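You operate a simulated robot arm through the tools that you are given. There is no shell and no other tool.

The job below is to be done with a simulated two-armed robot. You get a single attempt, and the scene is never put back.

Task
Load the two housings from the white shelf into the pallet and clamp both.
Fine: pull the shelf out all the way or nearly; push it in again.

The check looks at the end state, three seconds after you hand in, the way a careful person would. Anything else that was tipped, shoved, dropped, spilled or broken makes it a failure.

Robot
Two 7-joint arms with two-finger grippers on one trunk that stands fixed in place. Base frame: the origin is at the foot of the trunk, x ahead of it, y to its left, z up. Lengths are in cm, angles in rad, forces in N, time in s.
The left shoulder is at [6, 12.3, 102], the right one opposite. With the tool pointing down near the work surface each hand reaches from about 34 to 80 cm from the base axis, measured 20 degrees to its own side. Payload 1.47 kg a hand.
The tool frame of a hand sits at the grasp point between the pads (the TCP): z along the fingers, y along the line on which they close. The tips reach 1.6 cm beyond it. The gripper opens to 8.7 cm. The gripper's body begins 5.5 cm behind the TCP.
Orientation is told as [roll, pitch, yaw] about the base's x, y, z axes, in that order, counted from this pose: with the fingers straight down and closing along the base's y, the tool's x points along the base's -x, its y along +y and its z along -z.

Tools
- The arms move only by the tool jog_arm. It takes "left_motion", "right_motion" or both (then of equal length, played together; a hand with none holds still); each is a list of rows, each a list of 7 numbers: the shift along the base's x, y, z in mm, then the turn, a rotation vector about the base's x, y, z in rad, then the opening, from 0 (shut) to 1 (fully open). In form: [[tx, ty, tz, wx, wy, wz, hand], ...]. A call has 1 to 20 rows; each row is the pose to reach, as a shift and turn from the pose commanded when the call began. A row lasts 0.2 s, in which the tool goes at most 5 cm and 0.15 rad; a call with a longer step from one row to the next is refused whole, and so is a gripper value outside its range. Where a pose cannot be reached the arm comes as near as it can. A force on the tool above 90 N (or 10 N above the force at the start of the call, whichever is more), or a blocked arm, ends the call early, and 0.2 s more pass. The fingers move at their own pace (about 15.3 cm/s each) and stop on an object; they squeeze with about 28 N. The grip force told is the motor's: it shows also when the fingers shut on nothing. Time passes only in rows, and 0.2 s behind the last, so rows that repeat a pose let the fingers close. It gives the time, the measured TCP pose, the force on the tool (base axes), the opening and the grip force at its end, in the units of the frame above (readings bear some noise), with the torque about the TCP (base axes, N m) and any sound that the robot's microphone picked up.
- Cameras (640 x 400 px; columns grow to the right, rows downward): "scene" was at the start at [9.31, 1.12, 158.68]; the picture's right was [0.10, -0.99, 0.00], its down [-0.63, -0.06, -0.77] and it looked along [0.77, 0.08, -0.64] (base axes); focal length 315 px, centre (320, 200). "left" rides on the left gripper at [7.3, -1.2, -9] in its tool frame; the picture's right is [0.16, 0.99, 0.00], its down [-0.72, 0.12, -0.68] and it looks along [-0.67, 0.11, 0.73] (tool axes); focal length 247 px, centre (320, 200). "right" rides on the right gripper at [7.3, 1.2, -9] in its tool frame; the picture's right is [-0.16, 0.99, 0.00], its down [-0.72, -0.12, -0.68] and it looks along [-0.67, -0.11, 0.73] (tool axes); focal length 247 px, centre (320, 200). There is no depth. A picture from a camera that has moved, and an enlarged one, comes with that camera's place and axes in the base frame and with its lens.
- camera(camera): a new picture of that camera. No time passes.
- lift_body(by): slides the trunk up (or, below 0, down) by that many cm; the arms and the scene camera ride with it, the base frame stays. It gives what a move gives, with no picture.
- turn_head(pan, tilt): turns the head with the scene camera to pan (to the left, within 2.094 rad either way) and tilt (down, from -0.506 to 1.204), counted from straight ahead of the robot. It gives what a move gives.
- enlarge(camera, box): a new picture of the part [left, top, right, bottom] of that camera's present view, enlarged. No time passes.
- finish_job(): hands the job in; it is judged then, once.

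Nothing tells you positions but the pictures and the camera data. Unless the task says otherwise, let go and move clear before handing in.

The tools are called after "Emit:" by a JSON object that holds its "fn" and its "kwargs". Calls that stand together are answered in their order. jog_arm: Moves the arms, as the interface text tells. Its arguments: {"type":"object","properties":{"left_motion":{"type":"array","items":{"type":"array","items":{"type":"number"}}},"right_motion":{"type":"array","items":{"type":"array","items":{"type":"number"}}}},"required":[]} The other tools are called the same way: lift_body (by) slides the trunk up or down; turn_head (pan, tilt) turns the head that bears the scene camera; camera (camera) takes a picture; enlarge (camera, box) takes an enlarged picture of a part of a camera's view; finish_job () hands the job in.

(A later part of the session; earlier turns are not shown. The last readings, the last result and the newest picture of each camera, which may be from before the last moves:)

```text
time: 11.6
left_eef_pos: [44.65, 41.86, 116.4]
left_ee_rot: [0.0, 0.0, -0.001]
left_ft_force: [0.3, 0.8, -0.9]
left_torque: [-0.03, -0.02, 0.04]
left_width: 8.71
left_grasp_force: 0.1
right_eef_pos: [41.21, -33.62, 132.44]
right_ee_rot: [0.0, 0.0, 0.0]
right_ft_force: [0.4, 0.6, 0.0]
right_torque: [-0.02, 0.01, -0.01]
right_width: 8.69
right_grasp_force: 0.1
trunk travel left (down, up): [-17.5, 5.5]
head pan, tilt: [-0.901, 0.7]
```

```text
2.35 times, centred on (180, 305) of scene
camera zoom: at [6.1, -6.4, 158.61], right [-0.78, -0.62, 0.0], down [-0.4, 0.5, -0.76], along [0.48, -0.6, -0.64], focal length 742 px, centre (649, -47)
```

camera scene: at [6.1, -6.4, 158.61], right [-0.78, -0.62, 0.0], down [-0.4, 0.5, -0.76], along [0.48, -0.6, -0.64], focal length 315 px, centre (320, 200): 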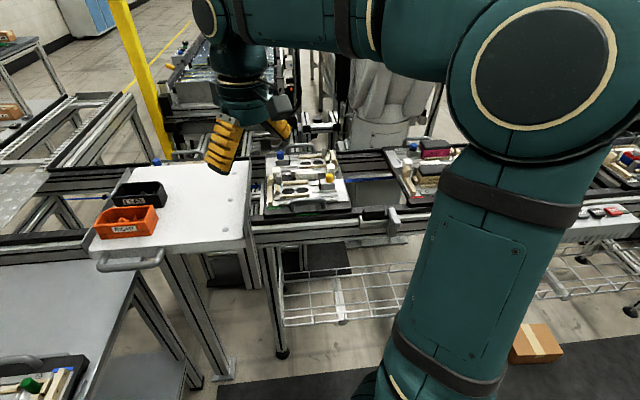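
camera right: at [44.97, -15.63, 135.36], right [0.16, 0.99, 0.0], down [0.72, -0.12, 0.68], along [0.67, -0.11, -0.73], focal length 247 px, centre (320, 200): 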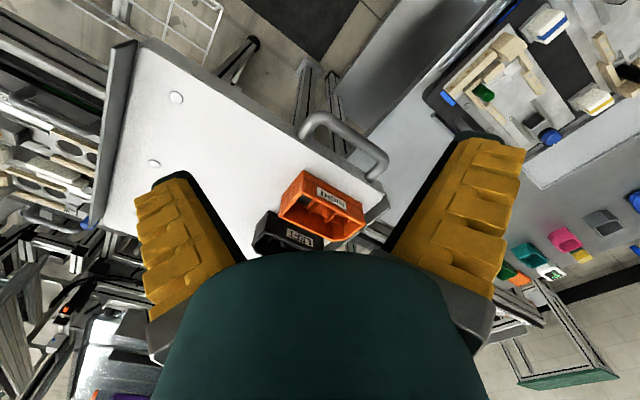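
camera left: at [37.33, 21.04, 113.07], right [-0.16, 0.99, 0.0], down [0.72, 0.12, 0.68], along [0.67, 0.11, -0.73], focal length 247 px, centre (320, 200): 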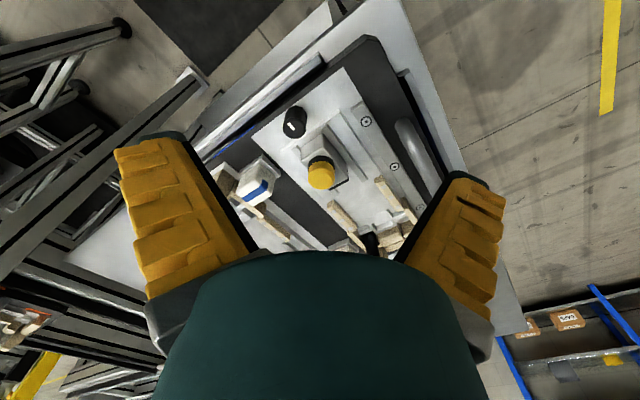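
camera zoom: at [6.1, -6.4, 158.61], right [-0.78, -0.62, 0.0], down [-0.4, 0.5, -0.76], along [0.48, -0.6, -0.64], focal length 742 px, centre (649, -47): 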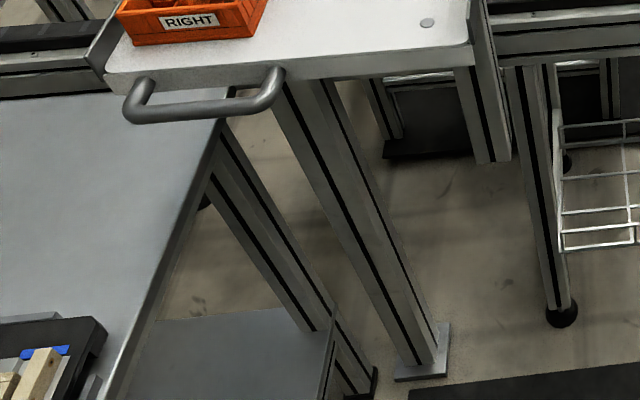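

The loaded red pallet confirms it: the post sits at the housing's chamfered corner and the knob block slides up against the housing. So orange RIGHT goes in the left (yellow) nest and black LEFT in the right (blue) nest; the other pallets are out of reach. To measure heights I'll lower the trunk 15 cm for a vertical baseline and re-photograph the same spots.

Emit:
{"fn": "turn_head", "kwargs": {"pan": 0.1, "tilt": 0.85}}

Emit:
{"fn": "jog_arm", "kwargs": {"left_motion": [[0, 20, 30, 0, 0, 0, 1], [-10, 40, 60, 0, 0, 0, 1], [-20, 60, 80, 0, 0, 0, 1]], "right_motion": [[-10, -20, 0, 0, 0, 0, 1], [-20, -40, 0, 0, 0, 0, 1], [-30, -60, 0, 0, 0, 0, 1]]}}

Emit:
{"fn": "camera", "kwargs": {"camera": "scene"}}

Emit:
{"fn": "enlarge", "kwargs": {"camera": "scene", "box": [380, 130, 540, 230]}}

Emit:
{"fn": "enlarge", "kwargs": {"camera": "scene", "box": [150, 130, 310, 290]}}

```text
time: 12.9
left_eef_pos: [44.65, 41.9, 116.36]
left_ee_rot: [0.001, 0.001, 0.001]
left_ft_force: [-0.1, -0.4, 0.0]
left_torque: [-0.02, 0.0, -0.01]
left_width: 8.71
left_grasp_force: 0.1
right_eef_pos: [41.34, -33.74, 132.43]
right_ee_rot: [-0.001, -0.001, -0.002]
right_ft_force: [0.1, 0.5, 0.1]
right_torque: [0.0, 0.03, -0.01]
right_width: 8.71
right_grasp_force: 0.1
trunk travel left (down, up): [-17.5, 5.5]
head pan, tilt: [0.099, 0.85]
```

```text
time: 13.7
left_eef_pos: [42.71, 47.91, 124.41]
left_ee_rot: [0.0, 0.0, -0.001]
left_ft_force: [-0.7, 0.0, -0.2]
left_torque: [0.0, 0.01, 0.03]
left_width: 8.73
left_grasp_force: 0.0
right_eef_pos: [38.29, -39.94, 132.17]
right_ee_rot: [-0.002, 0.0, 0.0]
right_ft_force: [0.8, 0.7, 0.4]
right_torque: [0.0, 0.01, -0.02]
right_width: 8.71
right_grasp_force: 0.0
trunk travel left (down, up): [-17.5, 5.5]
head pan, tilt: [0.099, 0.85]
```

```text
taken
camera scene: at [8.52, 1.0, 157.39], right [0.1, -1.0, 0.0], down [-0.75, -0.07, -0.66], along [0.66, 0.07, -0.75], focal length 315 px, centre (320, 200)
```

scene: 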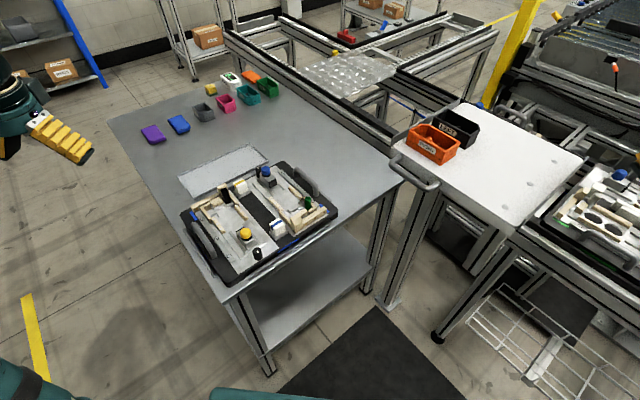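

```text
4.00 times, centred on (460, 180) of scene
camera zoom: at [8.52, 1.0, 157.39], right [0.1, -1.0, 0.0], down [-0.75, -0.07, -0.66], along [0.66, 0.07, -0.75], focal length 1261 px, centre (-240, 280)
```

zoom: 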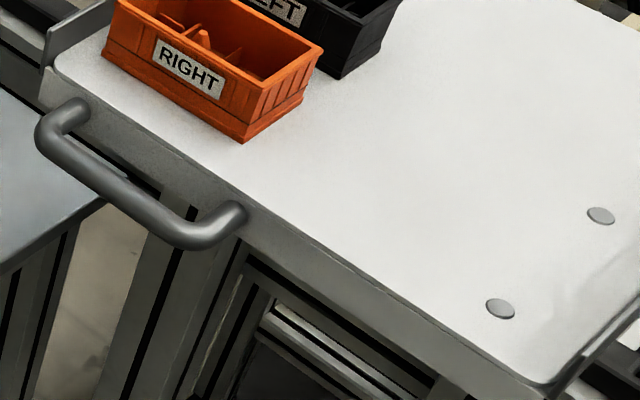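

```text
2.50 times, centred on (230, 210) of scene
camera zoom: at [8.52, 1.0, 157.39], right [0.1, -1.0, 0.0], down [-0.75, -0.07, -0.66], along [0.66, 0.07, -0.75], focal length 788 px, centre (545, 175)
```

zoom: 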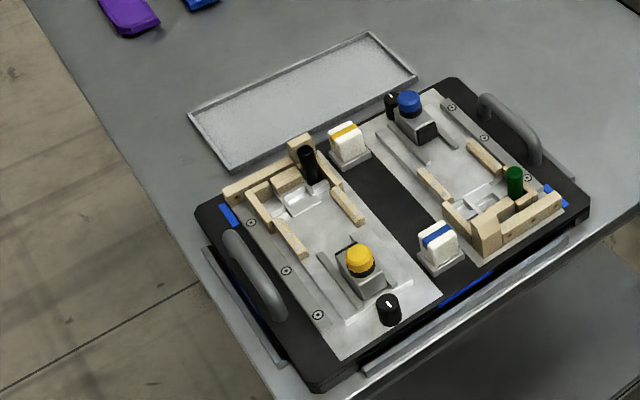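

Now I'll take tight crops here (upper trunk position), then lower the trunk and repeat.

Emit:
{"fn": "enlarge", "kwargs": {"camera": "scene", "box": [385, 95, 513, 175]}}

Emit:
{"fn": "enlarge", "kwargs": {"camera": "scene", "box": [180, 155, 276, 215]}}

Emit:
{"fn": "enlarge", "kwargs": {"camera": "scene", "box": [200, 215, 296, 275]}}

Emit:
{"fn": "enlarge", "kwargs": {"camera": "scene", "box": [250, 160, 346, 220]}}

Emit:
{"fn": "enlarge", "kwargs": {"camera": "scene", "box": [255, 190, 351, 250]}}

Emit:
{"fn": "lift_body", "kwargs": {"by": -15}}

Emit:
{"fn": "camera", "kwargs": {"camera": "scene"}}

```text
5.00 times, centred on (449, 135) of scene
camera zoom: at [8.52, 1.0, 157.39], right [0.1, -1.0, 0.0], down [-0.75, -0.07, -0.66], along [0.66, 0.07, -0.75], focal length 1576 px, centre (-325, 525)
```

zoom: 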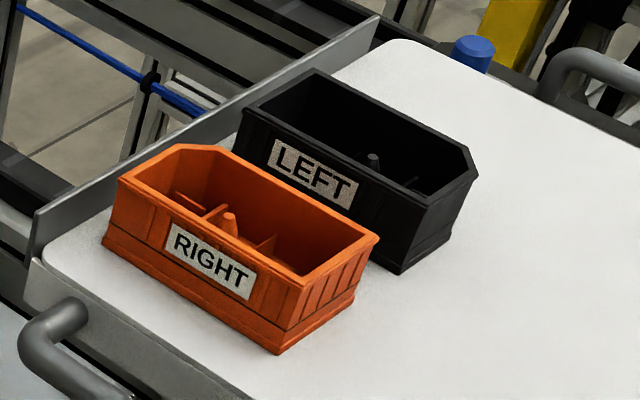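

```text
6.67 times, centred on (228, 185) of scene
camera zoom: at [8.52, 1.0, 157.39], right [0.1, -1.0, 0.0], down [-0.75, -0.07, -0.66], along [0.66, 0.07, -0.75], focal length 2102 px, centre (933, 300)
```

zoom: 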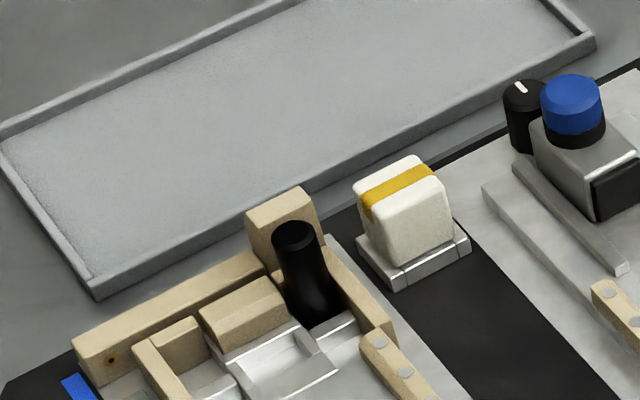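

```text
6.67 times, centred on (248, 245) of scene
camera zoom: at [8.52, 1.0, 157.39], right [0.1, -1.0, 0.0], down [-0.75, -0.07, -0.66], along [0.66, 0.07, -0.75], focal length 2102 px, centre (800, -100)
```

zoom: 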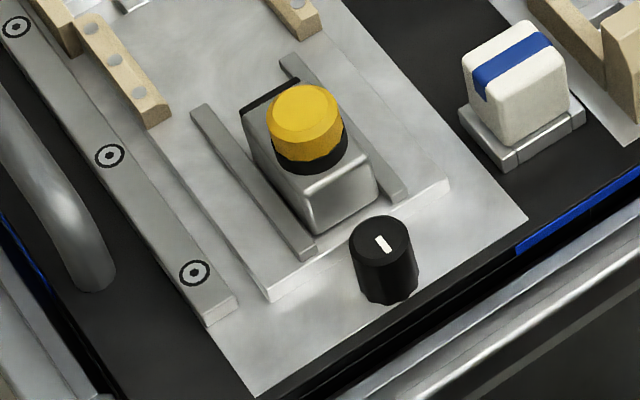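

```text
6.67 times, centred on (298, 190) of scene
camera zoom: at [8.52, 1.0, 157.39], right [0.1, -1.0, 0.0], down [-0.75, -0.07, -0.66], along [0.66, 0.07, -0.75], focal length 2102 px, centre (467, 267)
```

zoom: 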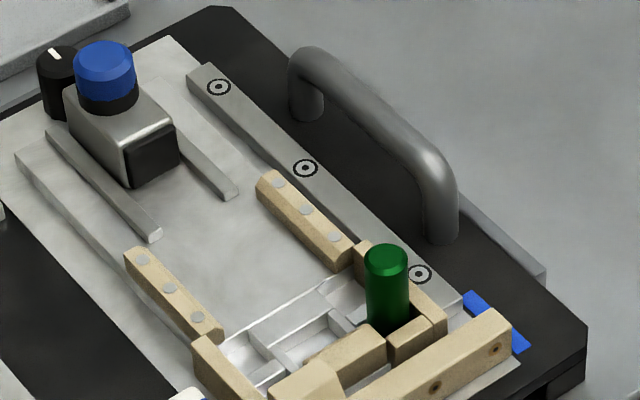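

```text
6.67 times, centred on (303, 220) of scene
camera zoom: at [8.52, 1.0, 157.39], right [0.1, -1.0, 0.0], down [-0.75, -0.07, -0.66], along [0.66, 0.07, -0.75], focal length 2102 px, centre (433, 67)
```

zoom: 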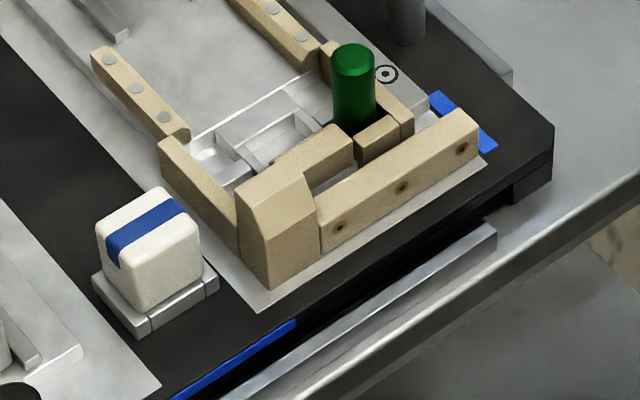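

```text
time: 15.4
left_eef_pos: [42.84, 47.91, 109.47]
left_ee_rot: [0.0, -0.001, 0.0]
left_ft_force: [0.7, -0.5, 0.5]
left_torque: [-0.01, -0.02, 0.0]
left_width: 8.71
left_grasp_force: 0.1
right_eef_pos: [38.22, -39.85, 117.03]
right_ee_rot: [0.0, 0.001, 0.001]
right_ft_force: [-0.7, 0.1, -0.3]
right_torque: [-0.03, 0.01, -0.04]
right_width: 8.7
right_grasp_force: 0.0
trunk travel left (down, up): [-2.5, 20.5]
head pan, tilt: [0.099, 0.85]
```

```text
taken
camera scene: at [8.59, 1.03, 142.4], right [0.1, -1.0, 0.0], down [-0.75, -0.07, -0.66], along [0.66, 0.07, -0.75], focal length 315 px, centre (320, 200)
```

scene: 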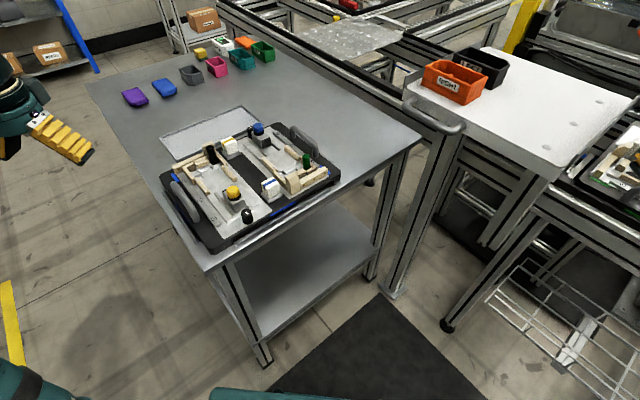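

Lowered view acquired. Same crops from this height for triangulation.

Emit:
{"fn": "enlarge", "kwargs": {"camera": "scene", "box": [400, 40, 528, 120]}}

Emit:
{"fn": "enlarge", "kwargs": {"camera": "scene", "box": [400, 60, 560, 180]}}

Emit:
{"fn": "enlarge", "kwargs": {"camera": "scene", "box": [160, 110, 256, 170]}}

Emit:
{"fn": "enlarge", "kwargs": {"camera": "scene", "box": [190, 170, 286, 230]}}

Emit:
{"fn": "enlarge", "kwargs": {"camera": "scene", "box": [240, 115, 336, 175]}}

Emit:
{"fn": "enlarge", "kwargs": {"camera": "scene", "box": [245, 145, 341, 205]}}

```text
5.00 times, centred on (464, 80) of scene
camera zoom: at [8.59, 1.03, 142.4], right [0.1, -1.0, 0.0], down [-0.75, -0.07, -0.66], along [0.66, 0.07, -0.75], focal length 1576 px, centre (-400, 800)
```

zoom: 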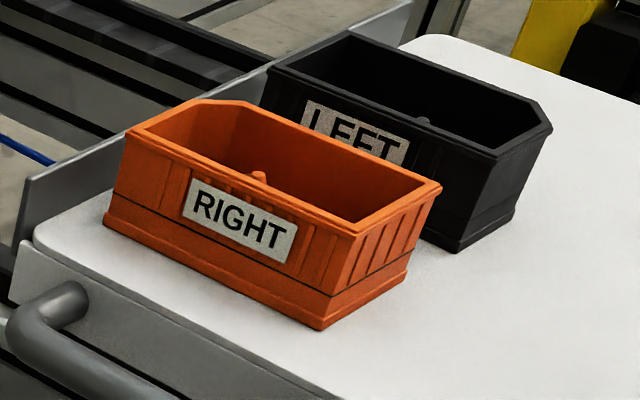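

```text
3.33 times, centred on (480, 120) of scene
camera zoom: at [8.59, 1.03, 142.4], right [0.1, -1.0, 0.0], down [-0.75, -0.07, -0.66], along [0.66, 0.07, -0.75], focal length 1051 px, centre (-213, 467)
```

zoom: 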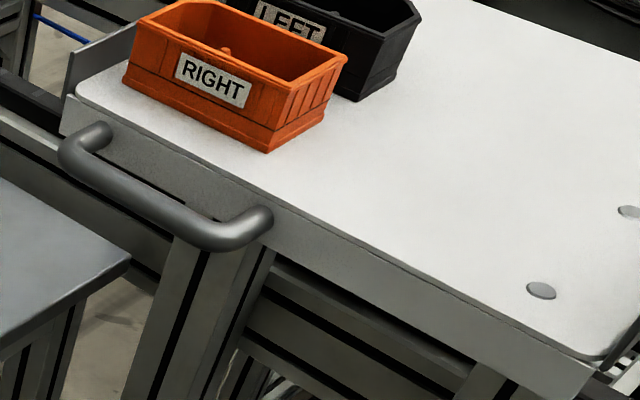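

```text
6.67 times, centred on (208, 140) of scene
camera zoom: at [8.59, 1.03, 142.4], right [0.1, -1.0, 0.0], down [-0.75, -0.07, -0.66], along [0.66, 0.07, -0.75], focal length 2102 px, centre (1067, 600)
```

zoom: 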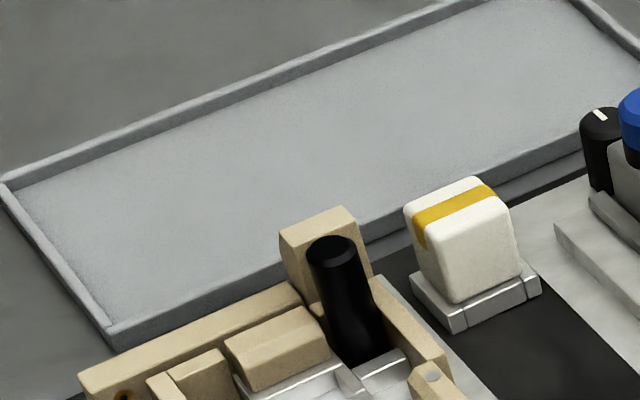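

```text
6.67 times, centred on (238, 200) of scene
camera zoom: at [8.59, 1.03, 142.4], right [0.1, -1.0, 0.0], down [-0.75, -0.07, -0.66], along [0.66, 0.07, -0.75], focal length 2102 px, centre (867, 200)
```

zoom: 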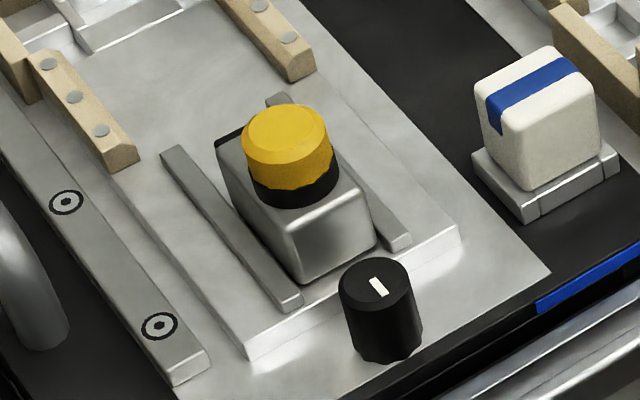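

```text
6.67 times, centred on (288, 145) of scene
camera zoom: at [8.59, 1.03, 142.4], right [0.1, -1.0, 0.0], down [-0.75, -0.07, -0.66], along [0.66, 0.07, -0.75], focal length 2102 px, centre (533, 567)
```

zoom: 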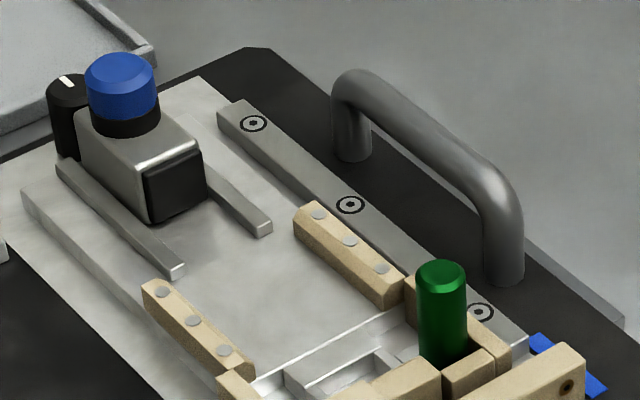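

```text
6.67 times, centred on (293, 175) of scene
camera zoom: at [8.59, 1.03, 142.4], right [0.1, -1.0, 0.0], down [-0.75, -0.07, -0.66], along [0.66, 0.07, -0.75], focal length 2102 px, centre (500, 367)
```

zoom: 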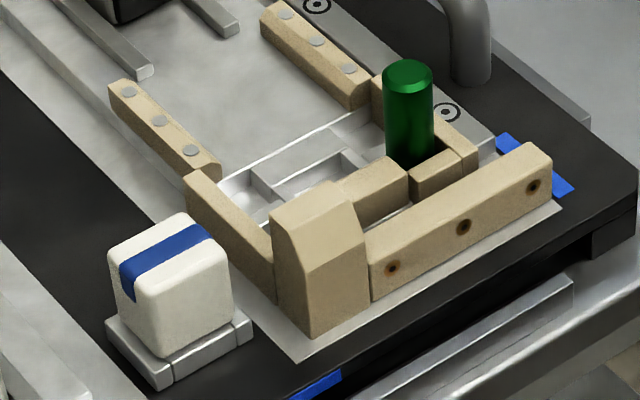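

Triangulation so far: shelf top z≈110.2, housing ~10 × 6.2 × 3.9 cm with long axis at ~43.5°, orange centre ~(67.7,-18.7); knob tops z≈94.3, yellow knob (52.0,23.7), blue knob (74.2,23.5), posts black (64.8,33.0), green (63.8,9.8). I'll take tighter crops for better precision.

Emit:
{"fn": "enlarge", "kwargs": {"camera": "scene", "box": [170, 142, 234, 182]}}

Emit:
{"fn": "enlarge", "kwargs": {"camera": "scene", "box": [195, 165, 259, 205]}}

Emit:
{"fn": "enlarge", "kwargs": {"camera": "scene", "box": [245, 115, 309, 155]}}

Emit:
{"fn": "enlarge", "kwargs": {"camera": "scene", "box": [265, 145, 329, 185]}}

Emit:
{"fn": "enlarge", "kwargs": {"camera": "scene", "box": [402, 90, 482, 140]}}

Emit:
{"fn": "enlarge", "kwargs": {"camera": "scene", "box": [420, 40, 520, 102.5]}}

```text
10.00 times, centred on (202, 162) of scene
camera zoom: at [8.59, 1.03, 142.4], right [0.1, -1.0, 0.0], down [-0.75, -0.07, -0.66], along [0.66, 0.07, -0.75], focal length 3153 px, centre (1500, 580)
```

zoom: 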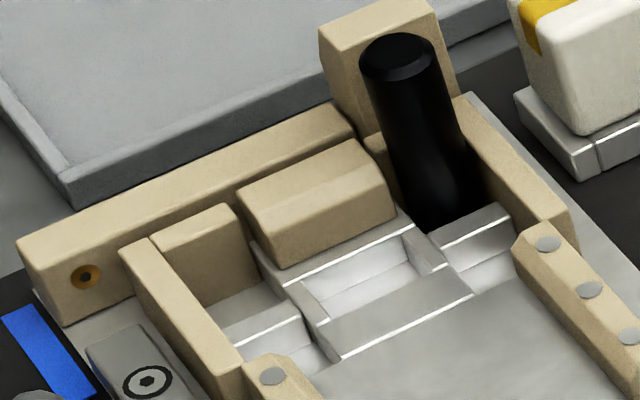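

```text
10.00 times, centred on (227, 185) of scene
camera zoom: at [8.59, 1.03, 142.4], right [0.1, -1.0, 0.0], down [-0.75, -0.07, -0.66], along [0.66, 0.07, -0.75], focal length 3153 px, centre (1250, 350)
```

zoom: 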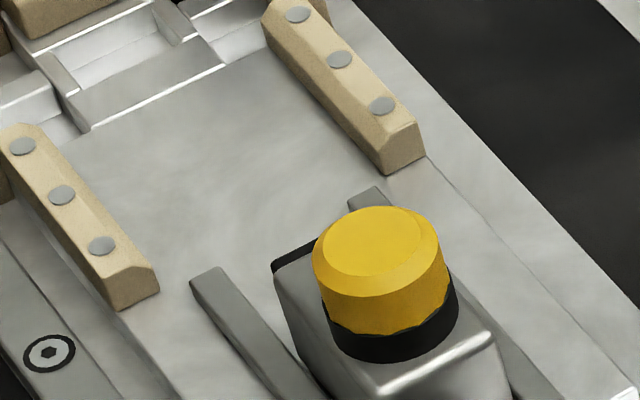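

```text
10.00 times, centred on (277, 135) of scene
camera zoom: at [8.59, 1.03, 142.4], right [0.1, -1.0, 0.0], down [-0.75, -0.07, -0.66], along [0.66, 0.07, -0.75], focal length 3153 px, centre (750, 850)
```

zoom: 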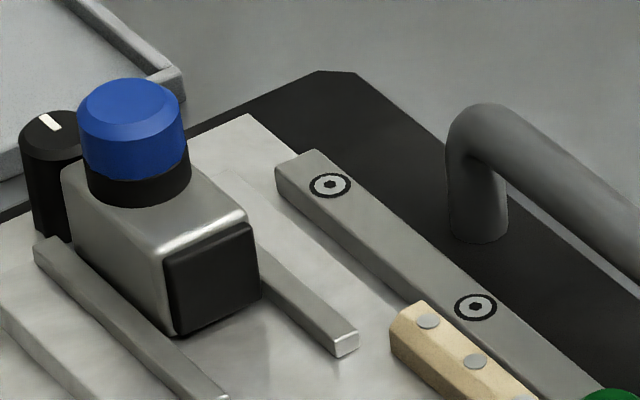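

```text
10.00 times, centred on (297, 165) of scene
camera zoom: at [8.59, 1.03, 142.4], right [0.1, -1.0, 0.0], down [-0.75, -0.07, -0.66], along [0.66, 0.07, -0.75], focal length 3153 px, centre (550, 550)
```

zoom: 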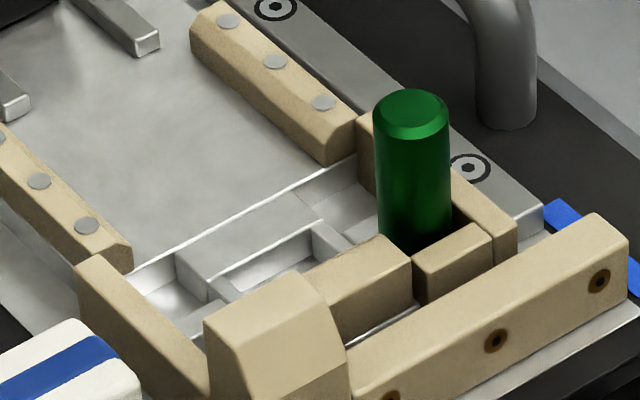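

```text
8.00 times, centred on (442, 115) of scene
camera zoom: at [8.59, 1.03, 142.4], right [0.1, -1.0, 0.0], down [-0.75, -0.07, -0.66], along [0.66, 0.07, -0.75], focal length 2522 px, centre (-656, 880)
```

zoom: 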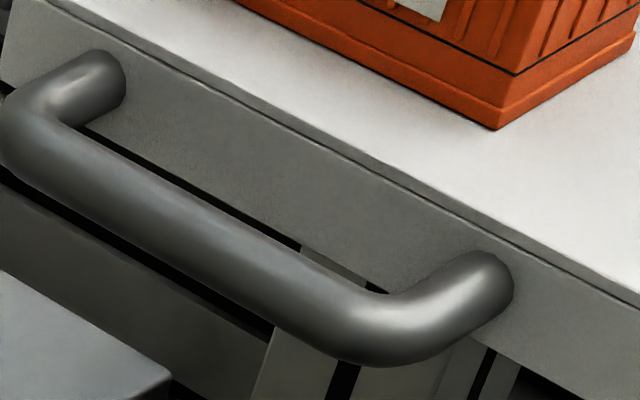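

```text
6.40 times, centred on (470, 71) of scene
camera zoom: at [8.59, 1.03, 142.4], right [0.1, -1.0, 0.0], down [-0.75, -0.07, -0.66], along [0.66, 0.07, -0.75], focal length 2018 px, centre (-640, 1024)
```

zoom: 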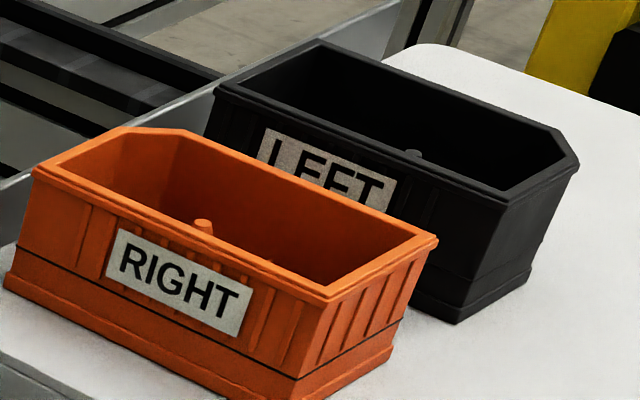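

Geometry now is quite consistent: everything is aligned at 45°. Shelf front edge runs along 45°, handle bar centre ≈(59.4,-13.5,109), ~1.5 cm thick, 3.1 cm out from the shelf face; orange centre ≈(67.5,-18.6), black ≈(73.9,-25.1), rims z≈114. I'll raise the trunk back and take matching tight crops of the pallet to fix heights.

Emit:
{"fn": "lift_body", "kwargs": {"by": 15}}

Emit:
{"fn": "enlarge", "kwargs": {"camera": "scene", "box": [188, 184, 252, 224]}}

Emit:
{"fn": "enlarge", "kwargs": {"camera": "scene", "box": [205, 205, 269, 245]}}

Emit:
{"fn": "enlarge", "kwargs": {"camera": "scene", "box": [252, 160, 316, 200]}}

Emit:
{"fn": "enlarge", "kwargs": {"camera": "scene", "box": [268, 187, 332, 227]}}

Emit:
{"fn": "enlarge", "kwargs": {"camera": "scene", "box": [380, 145, 460, 195]}}

Emit:
{"fn": "enlarge", "kwargs": {"camera": "scene", "box": [400, 100, 500, 162.5]}}

```text
time: 17.2
left_eef_pos: [42.89, 47.74, 124.37]
left_ee_rot: [-0.002, 0.0, 0.002]
left_ft_force: [-0.6, -0.8, -1.3]
left_torque: [0.01, 0.01, 0.02]
left_width: 8.71
left_grasp_force: 0.1
right_eef_pos: [38.36, -39.86, 132.14]
right_ee_rot: [-0.002, 0.001, 0.001]
right_ft_force: [0.7, -0.1, 0.6]
right_torque: [0.01, 0.0, -0.02]
right_width: 8.66
right_grasp_force: 0.1
trunk travel left (down, up): [-17.5, 5.5]
head pan, tilt: [0.099, 0.85]
```

```text
10.00 times, centred on (220, 204) of scene
camera zoom: at [8.61, 1.03, 157.37], right [0.1, -1.0, 0.0], down [-0.75, -0.07, -0.66], along [0.66, 0.07, -0.75], focal length 3153 px, centre (1320, 160)
```

zoom: 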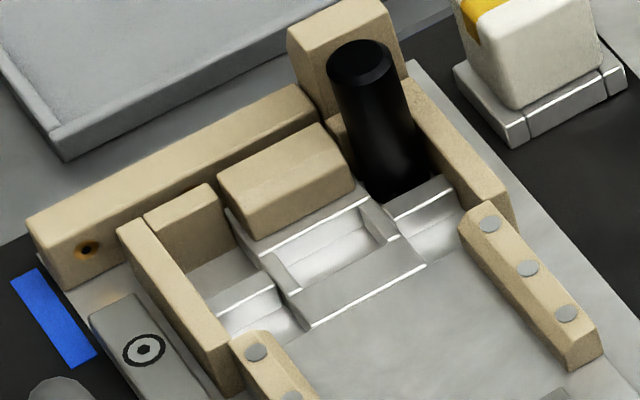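

```text
10.00 times, centred on (237, 225) of scene
camera zoom: at [8.61, 1.03, 157.37], right [0.1, -1.0, 0.0], down [-0.75, -0.07, -0.66], along [0.66, 0.07, -0.75], focal length 3153 px, centre (1150, -50)
```

zoom: 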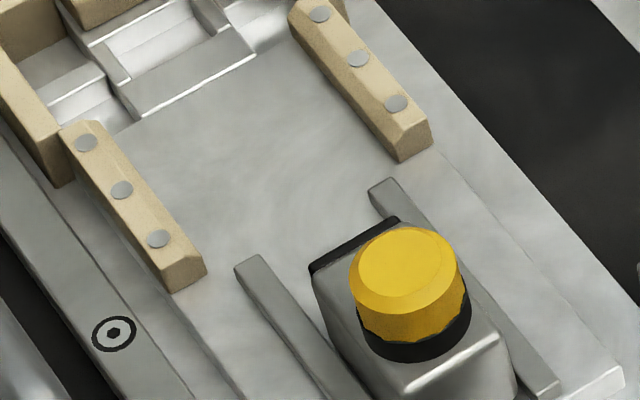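

```text
10.00 times, centred on (284, 180) of scene
camera zoom: at [8.61, 1.03, 157.37], right [0.1, -1.0, 0.0], down [-0.75, -0.07, -0.66], along [0.66, 0.07, -0.75], focal length 3153 px, centre (680, 400)
```

zoom: 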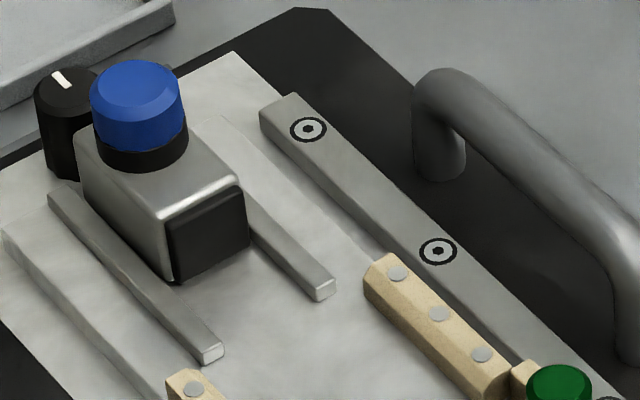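

```text
10.00 times, centred on (300, 207) of scene
camera zoom: at [8.61, 1.03, 157.37], right [0.1, -1.0, 0.0], down [-0.75, -0.07, -0.66], along [0.66, 0.07, -0.75], focal length 3153 px, centre (520, 130)
```

zoom: 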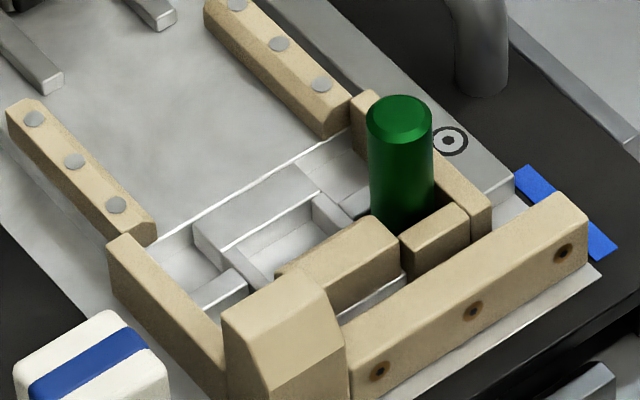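

```text
8.00 times, centred on (420, 170) of scene
camera zoom: at [8.61, 1.03, 157.37], right [0.1, -1.0, 0.0], down [-0.75, -0.07, -0.66], along [0.66, 0.07, -0.75], focal length 2522 px, centre (-480, 440)
```

zoom: 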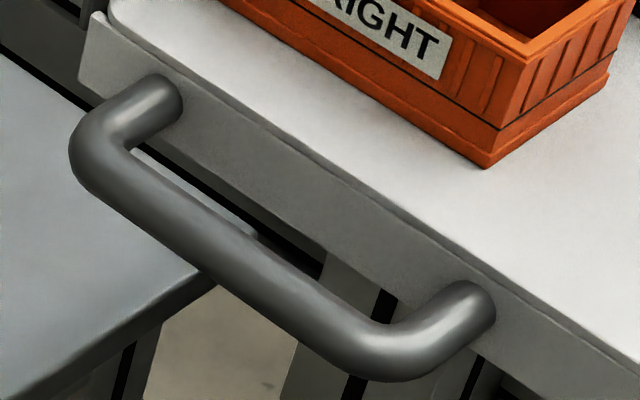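

```text
6.40 times, centred on (450, 131) of scene
camera zoom: at [8.61, 1.03, 157.37], right [0.1, -1.0, 0.0], down [-0.75, -0.07, -0.66], along [0.66, 0.07, -0.75], focal length 2018 px, centre (-512, 640)
```

zoom: 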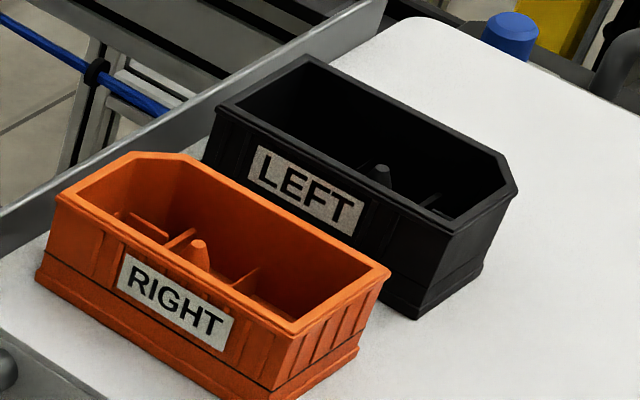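

Refined numbers: shelf top z≈110, rims z≈113.6, orange centre ≈(68.4,-18.9), black ≈(74.8,-25.4), handle bar ≈(59.3,-13.4,109). Left nest centreline and rails are exactly at 45°, rail tops z≈90.5. Next, move the right hand above the handle, yawed 45° so the fingers close across the bar, with the gripper partly closed.

Emit:
{"fn": "jog_arm", "kwargs": {"right_motion": [[26, 33, -5, 0, 0, 0.1, 1], [52, 66, -15, 0, 0, 0.2, 1], [78, 99, -25, 0, 0, 0.3, 0.9], [104, 132, -35, 0, 0, 0.4, 0.8], [130, 165, -45, 0, 0, 0.5, 0.7], [156, 198, -55, 0, 0, 0.6, 0.6], [182, 231, -65, 0, 0, 0.7, 0.5], [209, 264, -75, 0, 0, 0.785, 0.37], [209, 264, -80, 0, 0, 0.785, 0.37]]}}

Emit:
{"fn": "camera", "kwargs": {"camera": "scene"}}

Emit:
{"fn": "camera", "kwargs": {"camera": "right"}}

```text
time: 19.2
left_eef_pos: [42.65, 47.79, 124.48]
left_ee_rot: [0.0, 0.001, 0.0]
left_ft_force: [0.2, 0.2, 0.4]
left_torque: [0.03, -0.03, 0.01]
left_width: 8.69
left_grasp_force: 0.1
right_eef_pos: [59.13, -13.6, 124.26]
right_ee_rot: [0.001, 0.001, 0.787]
right_ft_force: [0.8, -0.8, 0.7]
right_torque: [0.0, -0.02, 0.02]
right_width: 3.83
right_grasp_force: 4.0
trunk travel left (down, up): [-17.5, 5.5]
head pan, tilt: [0.099, 0.85]
```

```text
taken
camera scene: at [8.51, 0.97, 157.39], right [0.1, -0.99, 0.0], down [-0.75, -0.07, -0.66], along [0.66, 0.07, -0.75], focal length 315 px, centre (320, 200)
```

scene: 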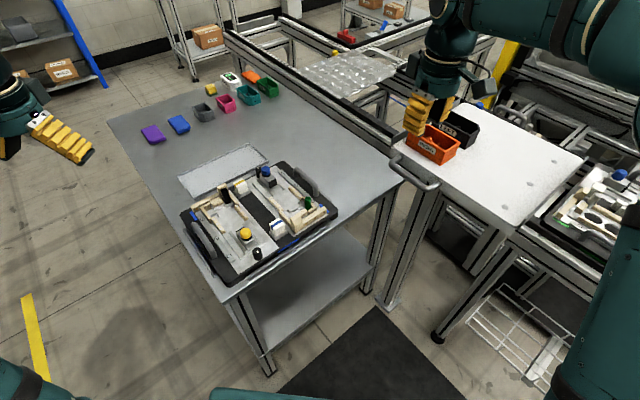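

```text
taken
camera right: at [53.13, -17.9, 133.18], right [-0.59, 0.81, 0.0], down [0.59, 0.43, 0.68], along [0.55, 0.4, -0.73], focal length 247 px, centre (320, 200)
```

right: 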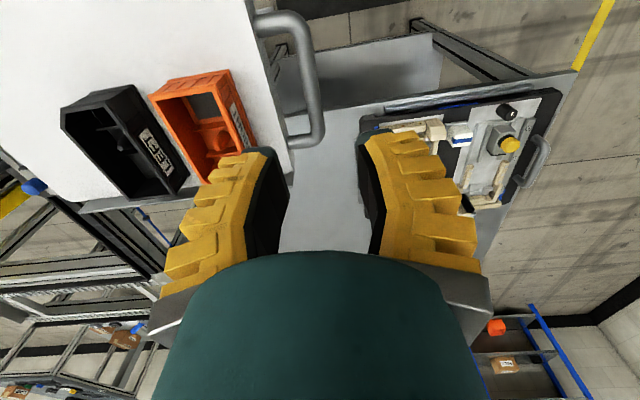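

The hand is above the handle. I'll zoom the wrist view to check lateral alignment of the bar with the point between the fingers (which should project to column ~320).

Emit:
{"fn": "enlarge", "kwargs": {"camera": "right", "box": [230, 0, 390, 160]}}

Emit:
{"fn": "enlarge", "kwargs": {"camera": "scene", "box": [380, 80, 460, 200]}}

```text
2.50 times, centred on (310, 80) of right
camera zoom: at [53.13, -17.9, 133.18], right [-0.59, 0.81, 0.0], down [0.59, 0.43, 0.68], along [0.55, 0.4, -0.73], focal length 617 px, centre (345, 500)
```

zoom: 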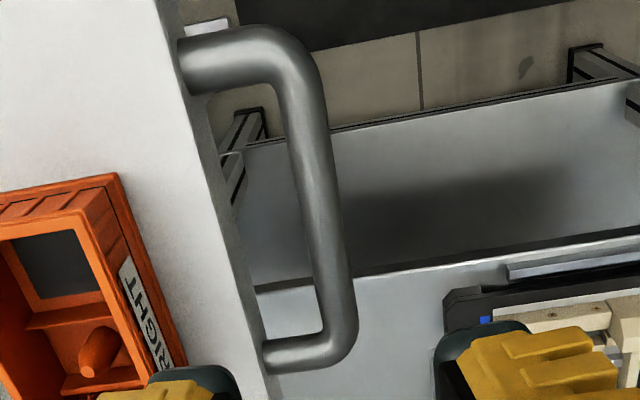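

```text
3.33 times, centred on (420, 140) of scene
camera zoom: at [8.51, 0.97, 157.39], right [0.1, -0.99, 0.0], down [-0.75, -0.07, -0.66], along [0.66, 0.07, -0.75], focal length 1051 px, centre (-13, 400)
```

zoom: 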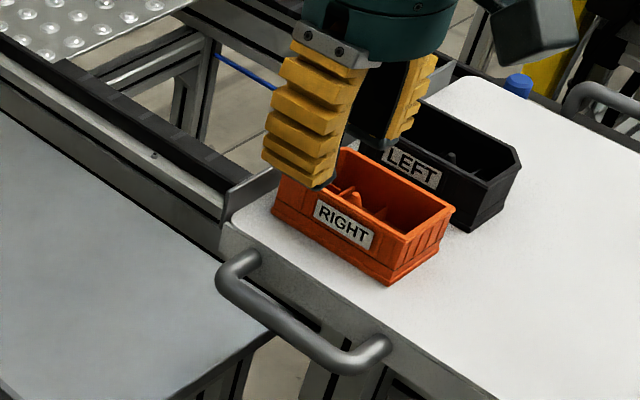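

The wrist view says the bar is ~0.7 cm further toward the shelf than the hand's centre. I'll shift by that, descend part way, and check again.

Emit:
{"fn": "jog_arm", "kwargs": {"right_motion": [[5, -5, 0, 0, 0, 0, 0.37], [5, -5, -40, 0, 0, 0, 0.37], [5, -5, -80, 0, 0, 0, 0.37], [5, -5, -105, 0, 0, 0, 0.37]]}}

Emit:
{"fn": "camera", "kwargs": {"camera": "right"}}

Emit:
{"fn": "enlarge", "kwargs": {"camera": "scene", "box": [380, 100, 460, 200]}}

```text
time: 20.2
left_eef_pos: [42.75, 47.9, 124.42]
left_ee_rot: [0.0, 0.0, 0.002]
left_ft_force: [-0.1, 0.2, 0.6]
left_torque: [-0.01, 0.02, 0.01]
left_width: 8.7
left_grasp_force: 0.1
right_eef_pos: [59.45, -14.12, 113.69]
right_ee_rot: [-0.001, -0.001, 0.785]
right_ft_force: [0.7, 0.1, -0.1]
right_torque: [0.01, 0.04, -0.03]
right_width: 3.83
right_grasp_force: 4.2
trunk travel left (down, up): [-17.5, 5.5]
head pan, tilt: [0.099, 0.85]
```

```text
taken
camera right: at [53.48, -18.45, 122.64], right [-0.59, 0.81, 0.0], down [0.59, 0.43, 0.68], along [0.55, 0.4, -0.73], focal length 247 px, centre (320, 200)
```

right: 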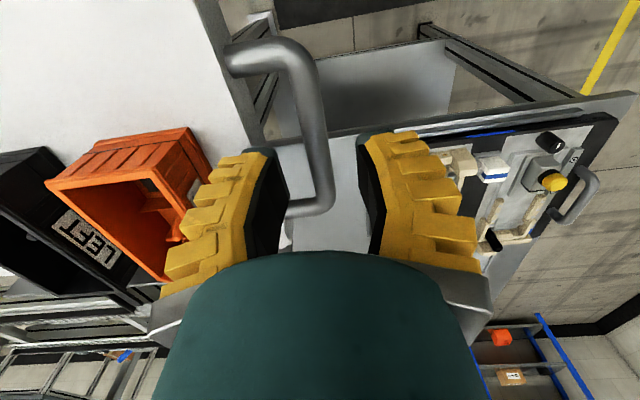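

```text
4.00 times, centred on (420, 150) of scene
camera zoom: at [8.64, 1.04, 157.38], right [0.1, -1.0, 0.0], down [-0.75, -0.07, -0.66], along [0.66, 0.07, -0.75], focal length 1261 px, centre (-80, 400)
```

zoom: 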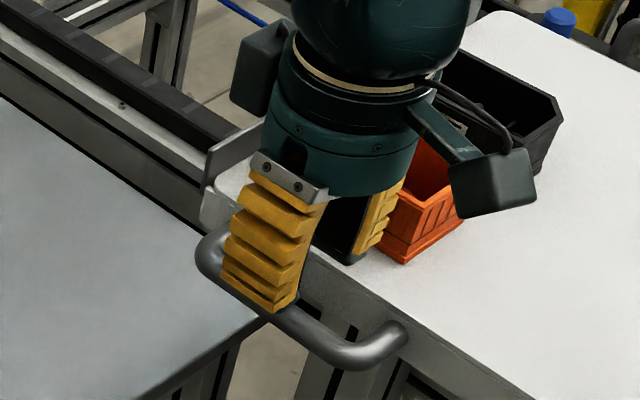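

Bar is nearly centred between the fingers; I'll shift another 3 mm toward the shelf and descend to grip height without closing yet.

Emit:
{"fn": "jog_arm", "kwargs": {"right_motion": [[2, -2, -15, 0, 0, 0, 0.37], [2, -2, -35, 0, 0, 0, 0.37], [2, -2, -50, 0, 0, 0, 0.37]]}}

Emit:
{"fn": "camera", "kwargs": {"camera": "right"}}

Emit:
{"fn": "enlarge", "kwargs": {"camera": "scene", "box": [390, 130, 454, 190]}}

```text
time: 21.2
left_eef_pos: [42.31, 47.79, 124.69]
left_ee_rot: [-0.001, -0.006, -0.001]
left_ft_force: [0.6, -0.5, 0.4]
left_torque: [0.05, 0.03, -0.04]
left_width: 8.72
left_grasp_force: 0.0
right_eef_pos: [59.92, -14.18, 110.59]
right_ee_rot: [-0.02, -0.027, 0.785]
right_ft_force: [-23.1, -3.7, 52.4]
right_torque: [-1.92, -0.6, -0.89]
right_width: 3.23
right_grasp_force: 3.0
trunk travel left (down, up): [-17.5, 5.5]
head pan, tilt: [0.099, 0.85]
stopped in row 3 (right hand): the force on the tool passed its limit at 94 N (the readings are from after the stop); the commanded pose is now the measured one
```

```text
taken
camera right: at [53.57, -18.54, 119.28], right [-0.58, 0.81, -0.01], down [0.57, 0.42, 0.7], along [0.58, 0.4, -0.71], focal length 247 px, centre (320, 200)
```

right: 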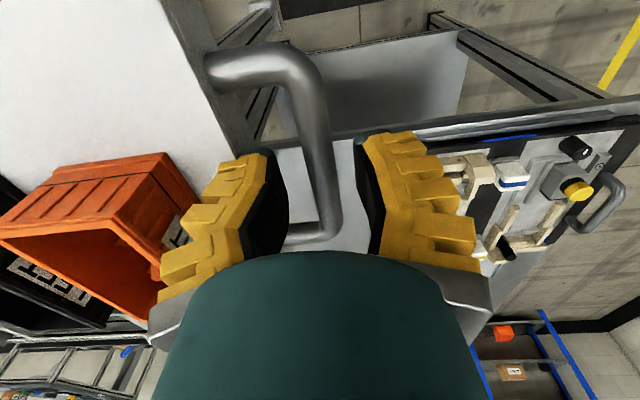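

```text
6.67 times, centred on (422, 160) of scene
camera zoom: at [7.88, 0.85, 157.43], right [0.1, -1.0, 0.0], down [-0.74, -0.07, -0.66], along [0.66, 0.07, -0.75], focal length 2102 px, centre (-360, 467)
```

zoom: 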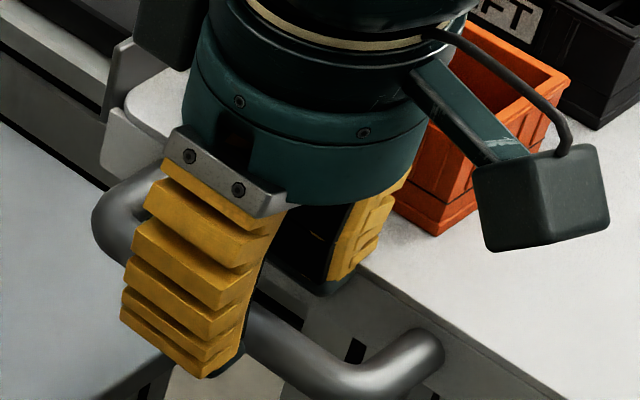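

The inner fingertip touched the shelf's front lip (force stop), so the gap is tighter than I thought. I'll back straight up, restore the orientation, narrow the opening and recheck that nothing moved.

Emit:
{"fn": "jog_arm", "kwargs": {"right_motion": [[0, 0, 15, 0, 0, 0, 0.37], [0, 0, 40, -0.005, 0.033, 0, 0.3], [0, 0, 40, -0.005, 0.033, 0, 0.28], [0, 0, 40, -0.005, 0.033, 0, 0.28], [0, 0, 40, -0.005, 0.033, 0, 0.28]]}}

Emit:
{"fn": "camera", "kwargs": {"camera": "right"}}

Emit:
{"fn": "enlarge", "kwargs": {"camera": "scene", "box": [380, 95, 508, 175]}}

Emit:
{"fn": "enlarge", "kwargs": {"camera": "right", "box": [200, 30, 400, 180]}}

```text
time: 22.4
left_eef_pos: [42.75, 47.81, 124.33]
left_ee_rot: [-0.001, 0.001, -0.001]
left_ft_force: [0.8, 0.1, 0.4]
left_torque: [-0.03, -0.02, -0.02]
left_width: 8.68
left_grasp_force: 0.1
right_eef_pos: [60.04, -14.09, 113.7]
right_ee_rot: [0.011, 0.009, 0.785]
right_ft_force: [0.0, -0.5, 0.4]
right_torque: [0.0, 0.0, 0.0]
right_width: 3.07
right_grasp_force: 4.3
trunk travel left (down, up): [-17.5, 5.5]
head pan, tilt: [0.099, 0.85]
```

```text
taken
camera right: at [54.25, -18.37, 122.73], right [-0.59, 0.81, 0.01], down [0.6, 0.43, 0.67], along [0.54, 0.4, -0.74], focal length 247 px, centre (320, 200)
```

right: 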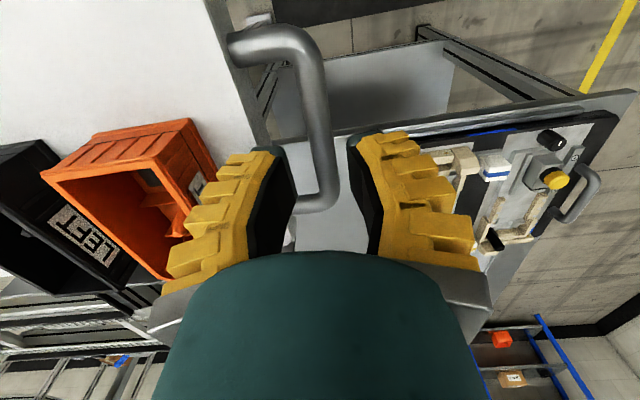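

```text
5.00 times, centred on (444, 135) of scene
camera zoom: at [8.67, 1.0, 157.38], right [0.1, -1.0, 0.0], down [-0.75, -0.07, -0.66], along [0.66, 0.07, -0.75], focal length 1576 px, centre (-300, 525)
```

zoom: 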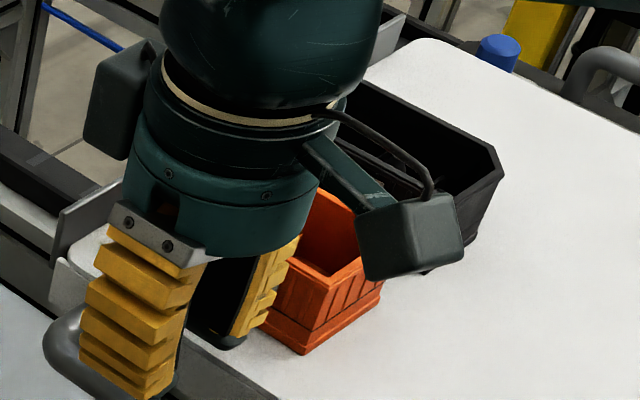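

```text
2.67 times, centred on (300, 105) of right
camera zoom: at [54.25, -18.37, 122.73], right [-0.59, 0.81, 0.01], down [0.6, 0.43, 0.67], along [0.54, 0.4, -0.74], focal length 659 px, centre (373, 453)
```

zoom: 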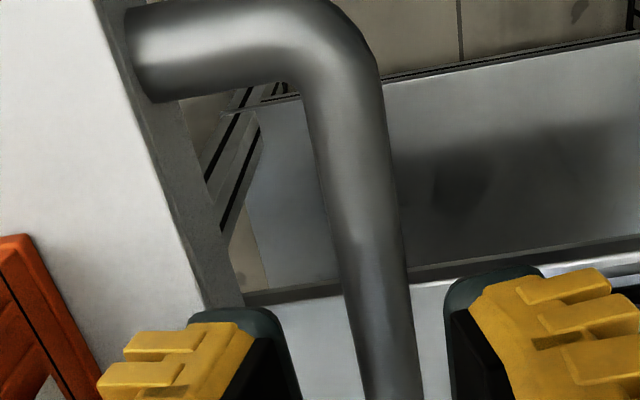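

Nothing on the shelf moved. The force/torque suggests the finger's outer side is thicker than I assumed and met the lip. I'll look at the gripper finger's profile (left hand) and the lip closely before retrying.

Emit:
{"fn": "enlarge", "kwargs": {"camera": "scene", "box": [0, 60, 120, 180]}}

Emit:
{"fn": "enlarge", "kwargs": {"camera": "scene", "box": [380, 130, 460, 190]}}

Emit:
{"fn": "camera", "kwargs": {"camera": "left"}}

```text
3.33 times, centred on (60, 120) of scene
camera zoom: at [8.67, 1.0, 157.38], right [0.1, -1.0, 0.0], down [-0.75, -0.07, -0.66], along [0.66, 0.07, -0.75], focal length 1051 px, centre (1187, 467)
```

zoom: 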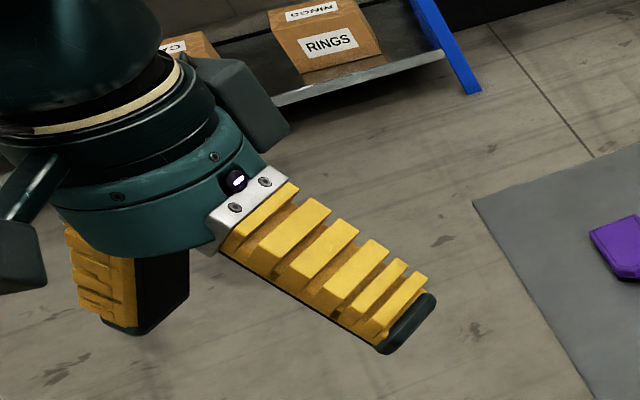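

```text
6.67 times, centred on (420, 160) of scene
camera zoom: at [8.67, 1.0, 157.38], right [0.1, -1.0, 0.0], down [-0.75, -0.07, -0.66], along [0.66, 0.07, -0.75], focal length 2102 px, centre (-347, 467)
```

zoom: 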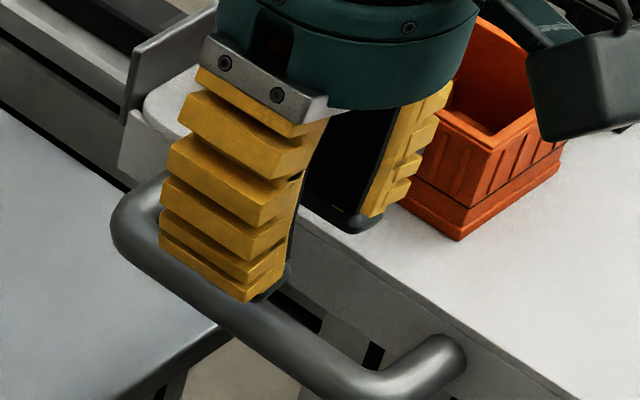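

```text
taken
camera left: at [35.56, 46.71, 133.4], right [-0.16, 0.99, 0.0], down [0.72, 0.12, 0.68], along [0.67, 0.11, -0.73], focal length 247 px, centre (320, 200)
```

left: 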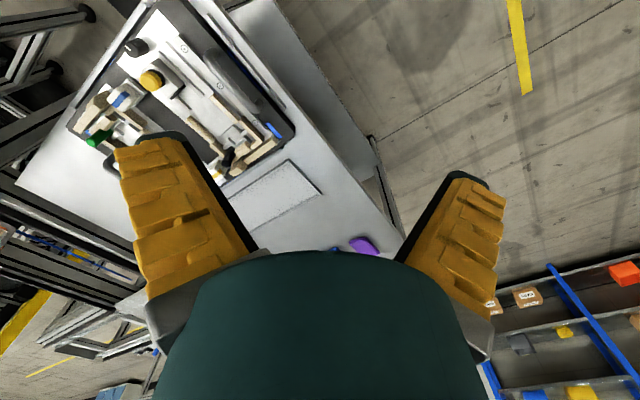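

The fingers pivot and flare outward, so a vertical grip at the bar is blocked by the shelf lip. I'll tilt the hand 45° so the fingers come in from outside/above the handle, straddling the bar clear of the lip. First back off and tilt.

Emit:
{"fn": "jog_arm", "kwargs": {"right_motion": [[-15, 15, 10, 0, 0, 0, 0.25], [-29, 29, 15, -0.09, -0.095, 0, 0.25], [-29, 29, 15, -0.185, -0.19, 0, 0.25], [-29, 29, 15, -0.28, -0.285, 0, 0.25], [-29, 29, 15, -0.375, -0.38, 0, 0.25], [-29, 29, 10, -0.465, -0.475, 0, 0.25], [-29, 29, 0, -0.556, -0.567, 0, 0.25], [-29, 29, -7, -0.556, -0.567, 0, 0.25]]}}

Emit:
{"fn": "camera", "kwargs": {"camera": "right"}}

Emit:
{"fn": "camera", "kwargs": {"camera": "scene"}}

Emit:
{"fn": "enlarge", "kwargs": {"camera": "scene", "box": [370, 110, 466, 200]}}

```text
time: 24.2
left_eef_pos: [42.73, 47.72, 124.42]
left_ee_rot: [0.0, 0.0, 0.0]
left_ft_force: [-0.6, -0.6, -0.1]
left_torque: [-0.04, 0.03, 0.0]
left_width: 8.67
left_grasp_force: 0.2
right_eef_pos: [57.22, -11.31, 113.14]
right_ee_rot: [-0.789, 0.001, 0.781]
right_ft_force: [-0.5, 0.3, -0.3]
right_torque: [-0.02, -0.01, 0.0]
right_width: 2.8
right_grasp_force: 4.9
trunk travel left (down, up): [-17.5, 5.5]
head pan, tilt: [0.099, 0.85]
```

```text
taken
camera right: at [46.95, -11.32, 118.53], right [-0.38, 0.61, -0.7], down [0.23, 0.79, 0.56], along [0.9, 0.05, -0.44], focal length 247 px, centre (320, 200)
```

right: 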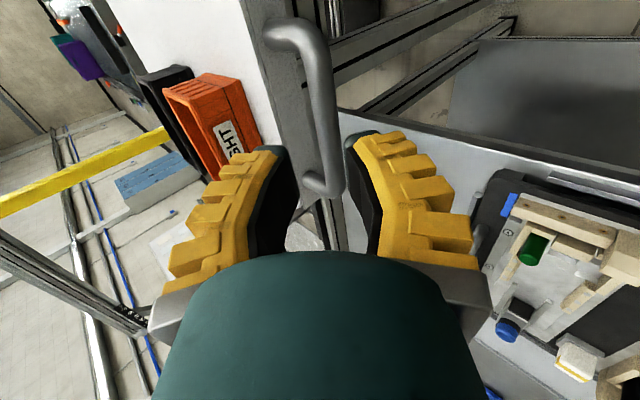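

```text
taken
camera scene: at [8.6, 0.99, 157.38], right [0.1, -1.0, 0.0], down [-0.75, -0.07, -0.66], along [0.66, 0.07, -0.75], focal length 315 px, centre (320, 200)
```

scene: 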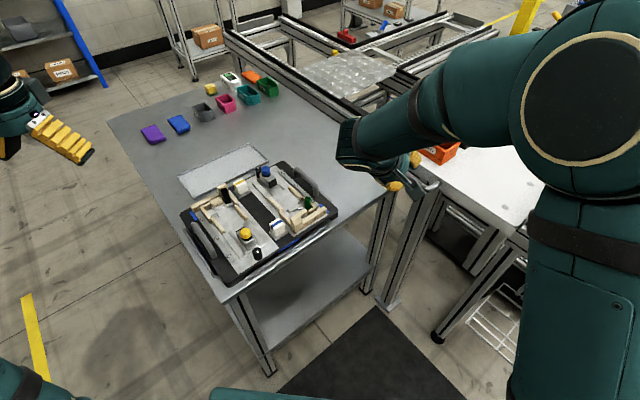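

```text
4.44 times, centred on (418, 155) of scene
camera zoom: at [8.6, 0.99, 157.38], right [0.1, -1.0, 0.0], down [-0.75, -0.07, -0.66], along [0.66, 0.07, -0.75], focal length 1401 px, centre (-116, 400)
```

zoom: 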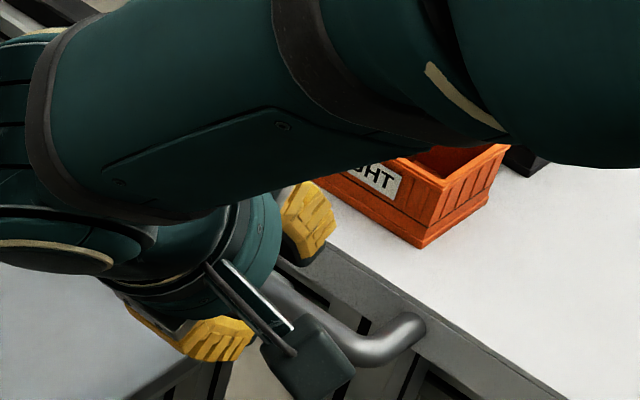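

The tilt works and the bar lies between the fingers. I'll zoom the wrist view for exact centring before sliding in along the tool axis.

Emit:
{"fn": "enlarge", "kwargs": {"camera": "right", "box": [220, 0, 420, 200]}}

```text
2.00 times, centred on (320, 100) of right
camera zoom: at [46.95, -11.32, 118.53], right [-0.38, 0.61, -0.7], down [0.23, 0.79, 0.56], along [0.9, 0.05, -0.44], focal length 494 px, centre (320, 400)
```

zoom: 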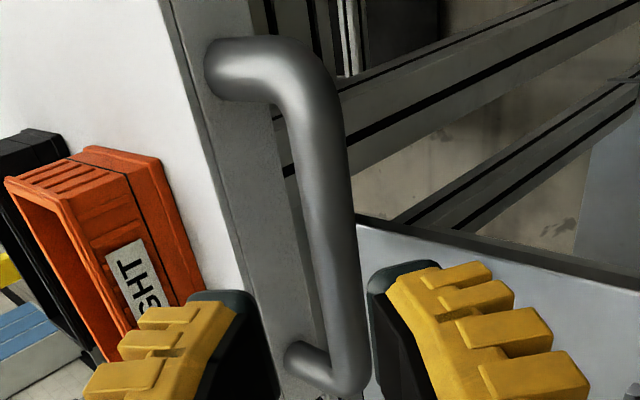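

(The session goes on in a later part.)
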